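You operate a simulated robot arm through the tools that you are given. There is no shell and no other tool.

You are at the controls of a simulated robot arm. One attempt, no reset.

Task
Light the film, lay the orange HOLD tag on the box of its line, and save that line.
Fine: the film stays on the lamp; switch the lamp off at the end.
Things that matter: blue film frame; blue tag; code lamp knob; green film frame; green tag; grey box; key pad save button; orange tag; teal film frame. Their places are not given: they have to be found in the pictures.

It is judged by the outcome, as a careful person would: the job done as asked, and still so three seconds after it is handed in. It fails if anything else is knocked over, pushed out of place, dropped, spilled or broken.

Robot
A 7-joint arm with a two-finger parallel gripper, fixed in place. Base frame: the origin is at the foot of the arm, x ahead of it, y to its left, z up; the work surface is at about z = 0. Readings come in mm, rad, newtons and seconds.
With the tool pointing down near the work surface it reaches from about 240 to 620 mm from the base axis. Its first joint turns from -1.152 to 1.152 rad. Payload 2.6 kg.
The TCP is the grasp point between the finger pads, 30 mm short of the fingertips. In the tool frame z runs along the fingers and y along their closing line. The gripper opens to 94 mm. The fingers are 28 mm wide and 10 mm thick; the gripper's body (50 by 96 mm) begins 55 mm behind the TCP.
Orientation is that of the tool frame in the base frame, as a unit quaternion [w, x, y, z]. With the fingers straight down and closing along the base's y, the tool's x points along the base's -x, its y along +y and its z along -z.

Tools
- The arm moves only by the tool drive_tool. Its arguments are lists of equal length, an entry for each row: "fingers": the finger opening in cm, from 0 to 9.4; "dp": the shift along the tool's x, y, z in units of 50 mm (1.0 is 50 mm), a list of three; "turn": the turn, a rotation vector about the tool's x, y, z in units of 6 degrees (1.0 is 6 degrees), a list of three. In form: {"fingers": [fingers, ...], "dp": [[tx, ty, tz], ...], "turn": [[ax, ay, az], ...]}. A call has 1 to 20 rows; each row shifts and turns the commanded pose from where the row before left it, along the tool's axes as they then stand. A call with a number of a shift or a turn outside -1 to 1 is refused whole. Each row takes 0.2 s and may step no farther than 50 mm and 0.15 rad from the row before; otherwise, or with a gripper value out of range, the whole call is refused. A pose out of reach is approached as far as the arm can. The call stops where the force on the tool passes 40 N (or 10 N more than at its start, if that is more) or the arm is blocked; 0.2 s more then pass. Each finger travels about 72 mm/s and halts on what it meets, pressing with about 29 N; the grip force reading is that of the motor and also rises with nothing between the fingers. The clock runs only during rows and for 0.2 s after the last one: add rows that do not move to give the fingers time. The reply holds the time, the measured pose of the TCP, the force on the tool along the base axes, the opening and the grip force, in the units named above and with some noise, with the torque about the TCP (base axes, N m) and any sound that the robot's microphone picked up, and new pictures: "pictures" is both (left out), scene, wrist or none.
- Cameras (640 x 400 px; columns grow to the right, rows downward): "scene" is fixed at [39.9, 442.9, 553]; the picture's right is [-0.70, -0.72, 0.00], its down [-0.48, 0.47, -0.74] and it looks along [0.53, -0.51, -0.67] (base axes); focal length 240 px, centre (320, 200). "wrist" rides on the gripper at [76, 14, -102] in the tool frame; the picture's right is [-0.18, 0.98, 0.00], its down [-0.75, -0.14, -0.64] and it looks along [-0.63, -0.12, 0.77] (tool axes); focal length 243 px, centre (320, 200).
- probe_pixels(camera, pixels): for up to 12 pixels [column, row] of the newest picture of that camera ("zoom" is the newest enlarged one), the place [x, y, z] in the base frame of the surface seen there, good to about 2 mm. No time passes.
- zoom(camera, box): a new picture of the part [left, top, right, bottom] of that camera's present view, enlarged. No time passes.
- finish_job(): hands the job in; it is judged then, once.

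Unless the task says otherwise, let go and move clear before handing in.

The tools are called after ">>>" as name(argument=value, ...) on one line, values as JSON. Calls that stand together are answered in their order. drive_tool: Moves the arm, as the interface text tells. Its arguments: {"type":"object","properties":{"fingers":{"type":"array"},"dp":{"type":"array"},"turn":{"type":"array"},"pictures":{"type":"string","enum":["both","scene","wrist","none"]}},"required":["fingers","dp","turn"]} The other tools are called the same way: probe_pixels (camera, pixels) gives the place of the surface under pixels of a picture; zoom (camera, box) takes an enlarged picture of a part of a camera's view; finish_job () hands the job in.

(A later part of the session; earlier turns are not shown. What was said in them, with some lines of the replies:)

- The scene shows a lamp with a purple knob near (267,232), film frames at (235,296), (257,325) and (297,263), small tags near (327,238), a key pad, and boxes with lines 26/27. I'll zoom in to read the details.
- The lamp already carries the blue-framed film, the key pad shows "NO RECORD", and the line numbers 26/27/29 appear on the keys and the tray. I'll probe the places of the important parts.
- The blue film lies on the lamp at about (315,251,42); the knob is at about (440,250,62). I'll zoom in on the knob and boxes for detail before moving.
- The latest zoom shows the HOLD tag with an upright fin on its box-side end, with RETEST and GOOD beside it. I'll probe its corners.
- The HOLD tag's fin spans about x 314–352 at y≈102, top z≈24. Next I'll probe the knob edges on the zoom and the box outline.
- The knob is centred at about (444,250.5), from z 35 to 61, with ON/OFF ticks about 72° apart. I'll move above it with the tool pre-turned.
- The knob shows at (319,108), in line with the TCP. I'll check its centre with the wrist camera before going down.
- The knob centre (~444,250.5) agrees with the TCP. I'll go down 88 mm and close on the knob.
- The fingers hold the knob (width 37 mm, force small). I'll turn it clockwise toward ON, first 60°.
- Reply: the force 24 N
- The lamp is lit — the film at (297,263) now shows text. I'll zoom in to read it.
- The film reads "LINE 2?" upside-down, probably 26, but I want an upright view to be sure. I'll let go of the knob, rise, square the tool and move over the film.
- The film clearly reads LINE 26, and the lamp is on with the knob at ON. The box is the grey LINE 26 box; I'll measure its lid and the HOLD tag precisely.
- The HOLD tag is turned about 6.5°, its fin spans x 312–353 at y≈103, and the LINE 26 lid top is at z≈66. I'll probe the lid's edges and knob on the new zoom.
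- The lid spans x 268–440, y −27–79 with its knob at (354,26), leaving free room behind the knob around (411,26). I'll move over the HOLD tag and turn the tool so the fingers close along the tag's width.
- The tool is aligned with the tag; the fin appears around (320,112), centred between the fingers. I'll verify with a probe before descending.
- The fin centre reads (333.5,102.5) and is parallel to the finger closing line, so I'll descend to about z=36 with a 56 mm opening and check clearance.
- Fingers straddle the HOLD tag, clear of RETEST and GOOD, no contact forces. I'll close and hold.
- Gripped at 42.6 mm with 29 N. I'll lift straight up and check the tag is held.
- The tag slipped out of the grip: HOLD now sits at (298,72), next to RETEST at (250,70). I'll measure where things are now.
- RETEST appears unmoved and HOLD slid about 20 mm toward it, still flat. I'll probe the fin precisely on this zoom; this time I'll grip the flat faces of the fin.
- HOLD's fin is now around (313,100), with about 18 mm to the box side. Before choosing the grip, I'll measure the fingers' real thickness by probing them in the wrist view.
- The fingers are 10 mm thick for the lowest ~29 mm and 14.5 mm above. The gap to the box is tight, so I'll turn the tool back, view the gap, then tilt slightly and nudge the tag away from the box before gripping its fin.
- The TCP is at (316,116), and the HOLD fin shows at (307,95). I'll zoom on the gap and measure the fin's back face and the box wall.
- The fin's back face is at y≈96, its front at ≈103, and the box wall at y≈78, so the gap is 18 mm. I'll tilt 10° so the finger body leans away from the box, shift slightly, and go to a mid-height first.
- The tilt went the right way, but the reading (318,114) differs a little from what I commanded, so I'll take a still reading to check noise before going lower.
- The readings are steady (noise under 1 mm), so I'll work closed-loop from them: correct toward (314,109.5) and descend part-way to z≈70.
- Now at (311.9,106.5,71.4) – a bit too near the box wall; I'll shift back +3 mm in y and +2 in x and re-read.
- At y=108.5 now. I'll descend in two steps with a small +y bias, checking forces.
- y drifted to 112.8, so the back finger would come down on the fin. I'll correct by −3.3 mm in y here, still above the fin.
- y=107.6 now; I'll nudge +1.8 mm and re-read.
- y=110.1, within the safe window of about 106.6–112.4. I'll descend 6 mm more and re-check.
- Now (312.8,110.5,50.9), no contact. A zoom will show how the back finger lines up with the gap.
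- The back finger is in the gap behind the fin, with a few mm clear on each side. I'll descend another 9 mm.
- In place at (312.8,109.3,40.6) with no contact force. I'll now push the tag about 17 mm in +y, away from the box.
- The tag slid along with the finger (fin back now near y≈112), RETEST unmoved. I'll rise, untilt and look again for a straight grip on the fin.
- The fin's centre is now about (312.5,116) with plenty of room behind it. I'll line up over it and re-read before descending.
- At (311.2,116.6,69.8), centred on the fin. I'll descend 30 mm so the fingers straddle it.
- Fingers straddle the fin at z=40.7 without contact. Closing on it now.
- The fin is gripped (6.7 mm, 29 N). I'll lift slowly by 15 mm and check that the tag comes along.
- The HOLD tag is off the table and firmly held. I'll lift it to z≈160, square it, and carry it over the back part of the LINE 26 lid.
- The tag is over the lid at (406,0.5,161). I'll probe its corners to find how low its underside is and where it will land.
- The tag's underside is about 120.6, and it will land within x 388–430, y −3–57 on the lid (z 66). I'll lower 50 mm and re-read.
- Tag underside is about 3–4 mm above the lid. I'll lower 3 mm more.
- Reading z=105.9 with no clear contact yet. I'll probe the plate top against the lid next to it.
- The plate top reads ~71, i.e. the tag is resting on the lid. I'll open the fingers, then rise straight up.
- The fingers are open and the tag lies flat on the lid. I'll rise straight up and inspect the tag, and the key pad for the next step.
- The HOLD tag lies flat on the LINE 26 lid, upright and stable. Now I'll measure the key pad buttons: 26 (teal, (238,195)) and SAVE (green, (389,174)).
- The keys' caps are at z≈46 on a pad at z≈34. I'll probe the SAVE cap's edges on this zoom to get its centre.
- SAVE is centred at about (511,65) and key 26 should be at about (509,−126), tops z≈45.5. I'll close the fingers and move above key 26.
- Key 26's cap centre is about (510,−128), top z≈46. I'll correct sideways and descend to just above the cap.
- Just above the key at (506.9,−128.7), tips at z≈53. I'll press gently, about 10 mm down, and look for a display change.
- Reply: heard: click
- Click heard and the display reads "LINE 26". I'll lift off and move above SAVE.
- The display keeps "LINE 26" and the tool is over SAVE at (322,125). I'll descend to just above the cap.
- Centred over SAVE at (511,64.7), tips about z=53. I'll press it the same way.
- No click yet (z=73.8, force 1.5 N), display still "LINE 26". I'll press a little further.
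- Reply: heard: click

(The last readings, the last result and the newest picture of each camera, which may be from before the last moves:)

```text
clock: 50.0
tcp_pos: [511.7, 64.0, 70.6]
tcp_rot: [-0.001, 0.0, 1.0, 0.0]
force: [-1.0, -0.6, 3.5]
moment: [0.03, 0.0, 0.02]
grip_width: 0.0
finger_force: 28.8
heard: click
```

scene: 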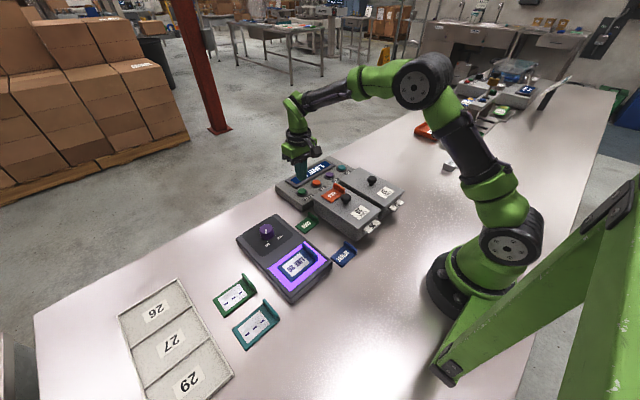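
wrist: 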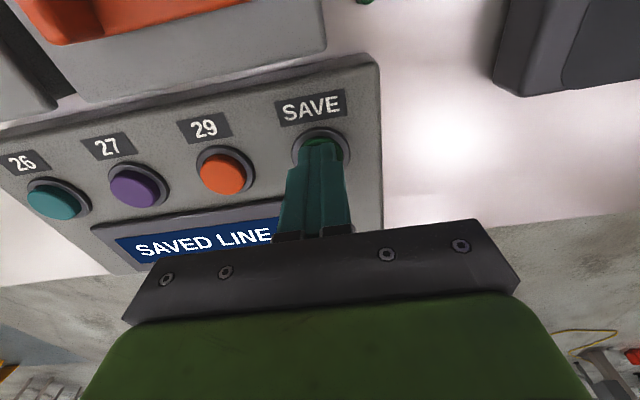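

Click heard and the display shows "SAVED LINE…". I'll lift clear, then move over the lamp knob with the tool pre-turned to switch it off.

>>> drive_tool(fingers=[0, 0, 0, 0, 0, 0, 0, 0, 0, 6, 6, 6, 6, 6, 6, 6], dp=[[0, 0, -0.3], [0, 0, -0.7], [0, 0, -0.8], [0.27, 0.745, 0], [0.27, 0.745, 0], [0.27, 0.745, 0], [0.27, 0.745, 0], [0.27, 0.745, 0], [0, 0, 0], [0, 0, 0], [0, 0, 0], [0, 0, 0], [0, 0, 0], [0, 0, 0], [0, 0, 0], [0, 0, 0]], turn=[[0, 0, 0], [0, 0, 0], [0, 0, 0], [0, 0, 0], [0, 0, 0], [0, 0, 0], [0, 0, 0], [0, 0, 0], [0, 0, 0], [0, 0, 1], [0, 0, 1], [0, 0, 1], [0, 0, 1], [0, 0, 1], [0, 0, 0], [0, 0, 0]], pictures="both")

```text
clock: 53.4
tcp_pos: [444.8, 250.4, 161.4]
tcp_rot: [-0.001, 0.259, 0.966, 0.0]
force: [0.0, -0.4, 0.5]
moment: [0.02, 0.03, -0.01]
grip_width: 59.7
finger_force: 0.0
```

scene: 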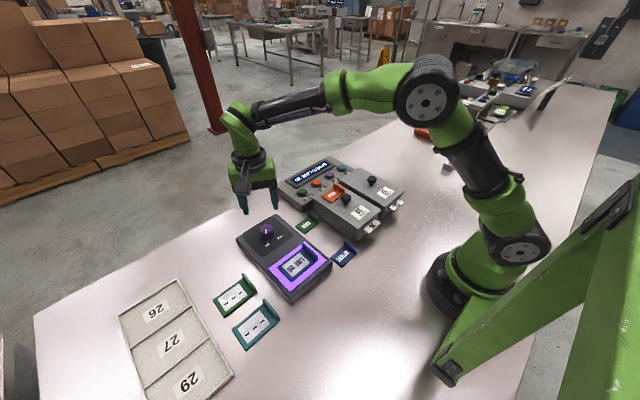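
wrist: 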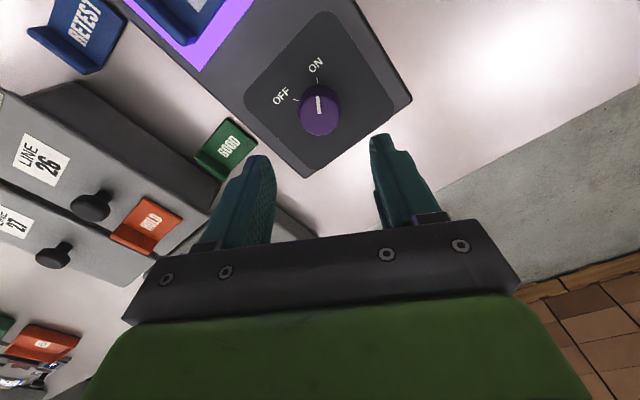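

>>> zoom(camera="scene", box=[270, 145, 370, 215])

>>> zoom(camera="wrist", box=[265, 50, 375, 150])

```text
5.71 times, centred on (320, 180) of scene
```

zoom: 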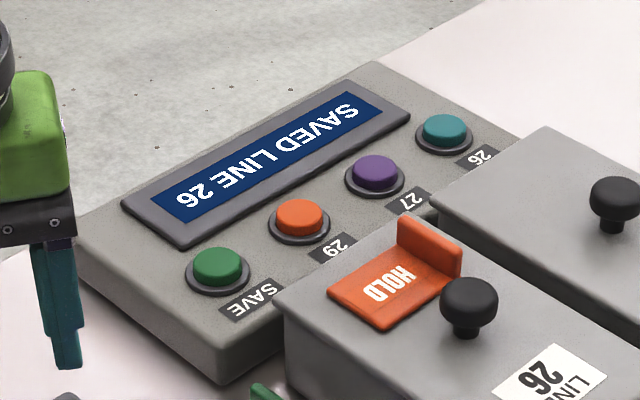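

```text
4.00 times, centred on (320, 100) of wrist
```

zoom: 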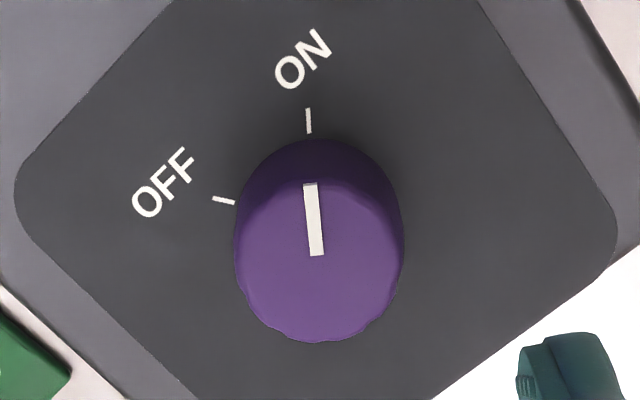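

The pad shows "SAVED LINE 26" and the HOLD tag sits on the LINE 26 lid. The knob points at ON; I'll descend and grip it.

>>> drive_tool(fingers=[6, 6, 6, 6, 6, 2.5, 2.5, 2.5], dp=[[0, 0, 0.6], [0, 0, 0.5], [0, 0, 0.4], [0, 0, 0.28], [0, 0, 0], [0, 0, 0], [0, 0, 0], [0, 0, 0]], turn=[[0, 0, 0], [0, 0, 0], [0, 0, 0], [0, 0, 0], [0, 0, 0], [0, 0, 0], [0, 0, 0], [0, 0, 0]], pictures="both")

```text
clock: 55.2
tcp_pos: [444.3, 250.9, 72.6]
tcp_rot: [0.0, 0.259, 0.966, 0.0]
force: [7.3, 5.7, -7.3]
moment: [0.28, -0.21, 0.04]
grip_width: 36.7
finger_force: 44.5
```

scene: 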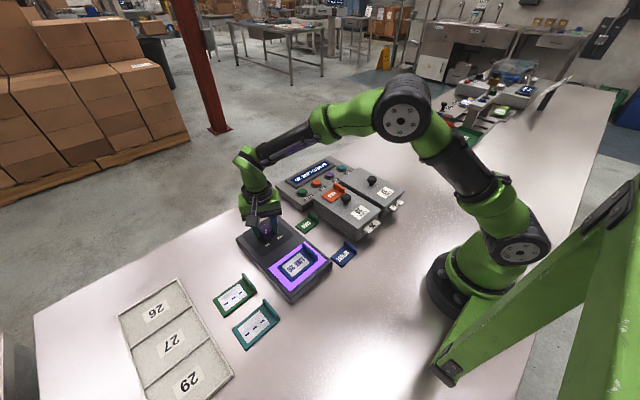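
wrist: 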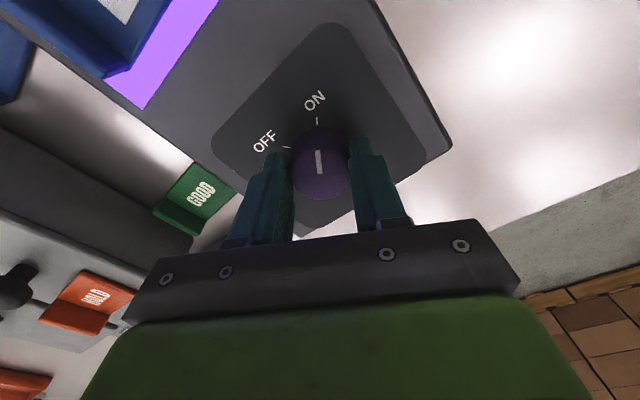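

The knob is gripped (36.7 mm). I'll turn it counter-clockwise toward OFF by about 60°, as with ON.

>>> drive_tool(fingers=[2.5, 2.5, 2.5, 2.5, 2.5, 2.5, 2.5, 2.5, 2.5, 2.5, 2.5, 2.5], dp=[[0, 0, 0], [0, 0, 0], [0, 0, 0], [0, 0, 0], [0, 0, 0], [0, 0, 0], [0, 0, 0], [0, 0, 0], [0, 0, 0], [0, 0, 0], [0, 0, 0], [0, 0, 0]], turn=[[0, 0, -1], [0, 0, -1], [0, 0, -1], [0, 0, -1], [0, 0, -1], [0, 0, -1], [0, 0, -1], [0, 0, -1], [0, 0, -1], [0, 0, -1], [0, 0, -1], [0, 0, 0]], pictures="both")

```text
clock: 56.9
tcp_pos: [442.7, 250.3, 73.3]
tcp_rot: [0.0, -0.125, 0.992, -0.001]
force: [-3.0, -0.3, 1.5]
moment: [-0.01, -0.13, 0.0]
grip_width: 36.6
finger_force: 44.8
stopped in row 8: the force on the tool passed its limit at 42 N (the readings are from after the stop); the commanded pose is now the measured one
```

scene: 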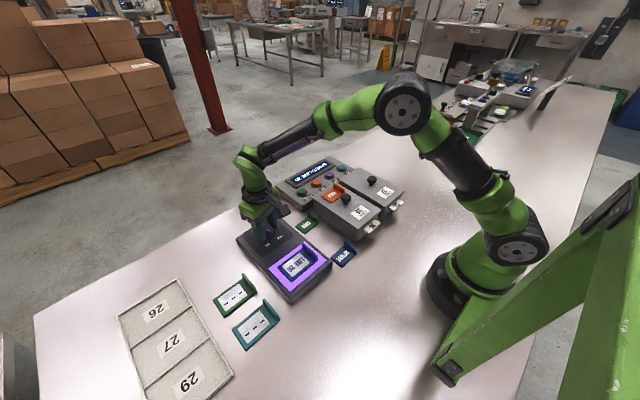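
wrist: 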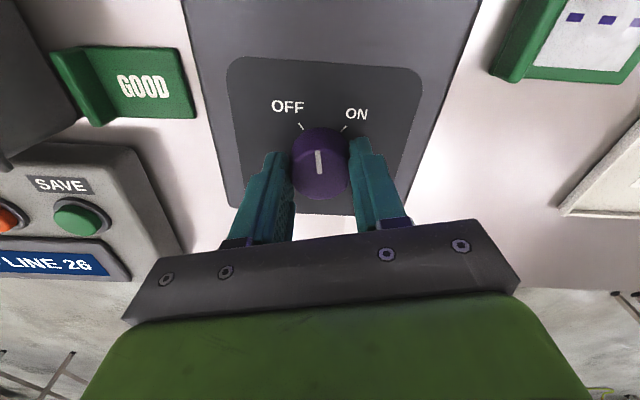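

The turn stopped part-way (42 N sideways), the pointer is between ON and OFF, and the lamp is still lit. The commanded pose was reset, so forces are low again; I'll continue turning toward OFF.

>>> drive_tool(fingers=[2.5, 2.5, 2.5, 2.5, 2.5], dp=[[0, 0, 0], [0, 0, 0], [0, 0, 0], [0, 0, 0], [0, 0, 0]], turn=[[0, 0, -1], [0, 0, -1], [0, 0, -1], [0, 0, -1], [0, 0, 0]], pictures="both")

```text
clock: 58.1
tcp_pos: [444.4, 248.7, 72.5]
tcp_rot: [0.0, -0.329, 0.944, -0.001]
force: [4.8, -0.4, -1.1]
moment: [-0.43, 0.3, 0.05]
grip_width: 36.7
finger_force: 44.9
```

scene: 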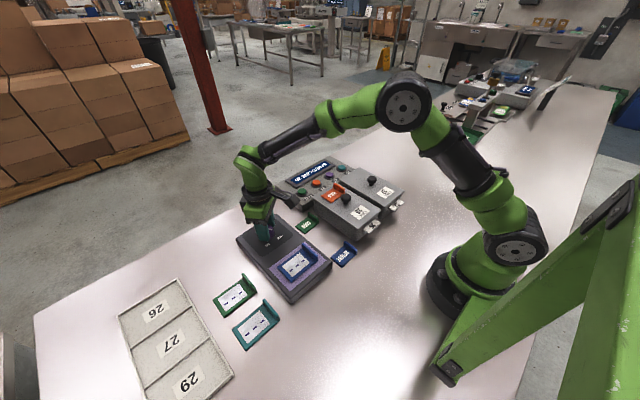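
wrist: 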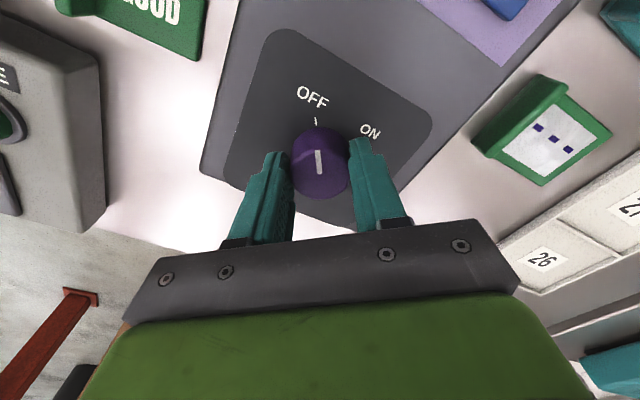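

The lamp is dark again and the pointer lines up with OFF. I'll release the knob and rise clear.

>>> drive_tool(fingers=[6, 6, 6, 6, 6, 6, 6, 6, 6, 6, 6, 6], dp=[[0, 0, 0], [0, 0, 0], [0, 0, 0], [0, 0, -0.5], [0, 0, -0.8], [0, 0, -0.8], [0, 0, -0.8], [0, 0, -0.8], [0, 0, 0], [0, 0, 0], [0, 0, 0], [0, 0, 0]], turn=[[0, 0, 0], [0, 0, 0], [0, 0, 0], [0, 0, 0], [0, 0, 0], [0, 0, 0], [0, 0, 0], [0, 0, 0], [0, 0, 1], [0, 0, 1], [0, 0, 1], [0, 0, 1]], pictures="both")

```text
clock: 60.7
tcp_pos: [443.2, 249.4, 257.0]
tcp_rot: [0.0, -0.125, 0.992, -0.001]
force: [0.4, 0.0, -0.3]
moment: [0.03, 0.01, -0.01]
grip_width: 60.3
finger_force: 0.1
```

scene: 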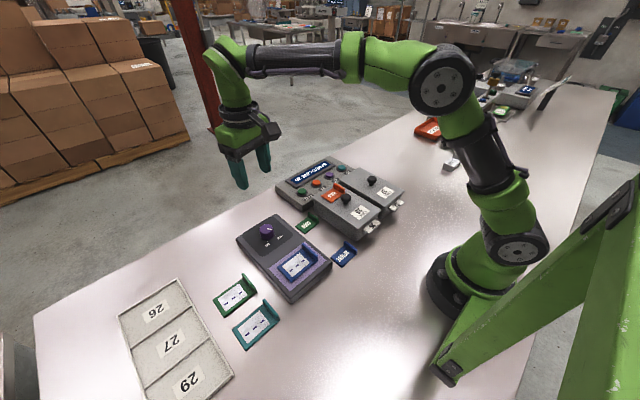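
wrist: 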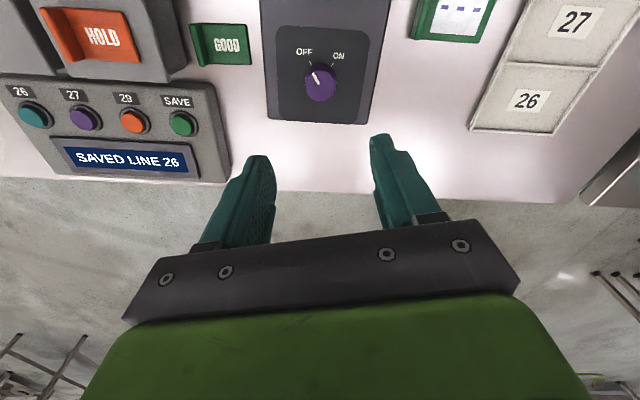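

I'm clear of everything; the pad still shows "SAVED LINE 26". I'll do a last close look at the lamp, film, tags and boxes.

>>> zoom(camera="scene", box=[225, 205, 375, 310])

>>> zoom(camera="scene", box=[270, 145, 420, 250])

>>> probe_pixels(camera="scene", pixels=[[297, 263], [340, 255], [346, 199], [372, 179], [235, 296], [257, 325], [306, 222]])

```text
3.81 times, centred on (300, 258) of scene
```

zoom: 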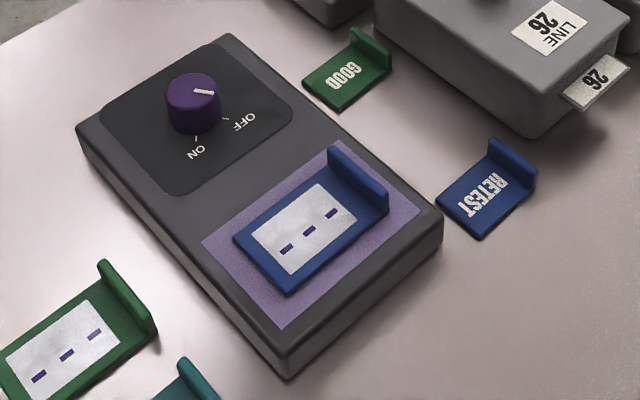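

```text
3.81 times, centred on (345, 198) of scene
```

zoom: 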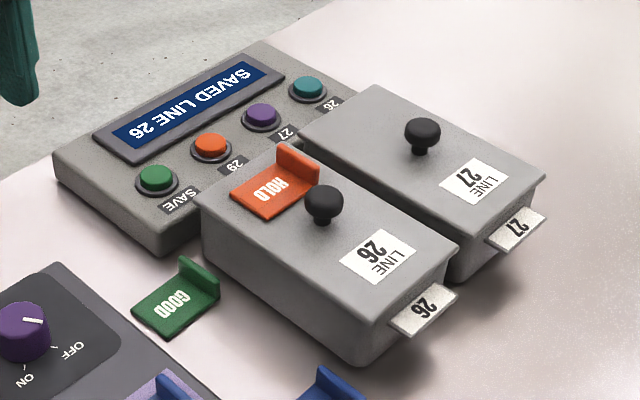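

```text
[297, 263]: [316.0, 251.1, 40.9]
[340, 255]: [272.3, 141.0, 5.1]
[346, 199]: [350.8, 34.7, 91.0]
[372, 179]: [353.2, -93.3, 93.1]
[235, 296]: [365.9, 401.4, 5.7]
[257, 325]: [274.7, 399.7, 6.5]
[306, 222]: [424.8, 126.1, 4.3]
```

The final pictures show everything as asked, so I'm handing the job in:
- **Lamp and film:** the blue film is still on the lamp, the knob points at OFF and the film is dark.
- **Tag:** the HOLD tag lies flat on the LINE 26 box.
- **Save:** the key pad reads "SAVED LINE 26".
- **Other items:** the boxes, films and other tags read within about 2 mm of where they started. The arm is clear.

>>> finish_job()

```text
The job is handed in.
```

The job is done and handed in. The lit film read LINE 26, so that is the line I tagged and saved.

- **Tag:** the orange HOLD tag lies flat on the lid of the grey LINE 26 box, behind its knob.
- **Save:** I pressed 26 and then SAVE on the key pad, and it shows "SAVED LINE 26".
- **Lamp:** it is switched off, and the blue film is still on it.

My first grip on the HOLD tag slipped as I lifted it, and the tag ended up about 20 mm to one side, still flat on the table. I slid it clear of the box, gripped it by its fin and placed it from there. In the last pictures the other tags, films and boxes were within about 2 mm of where they started.
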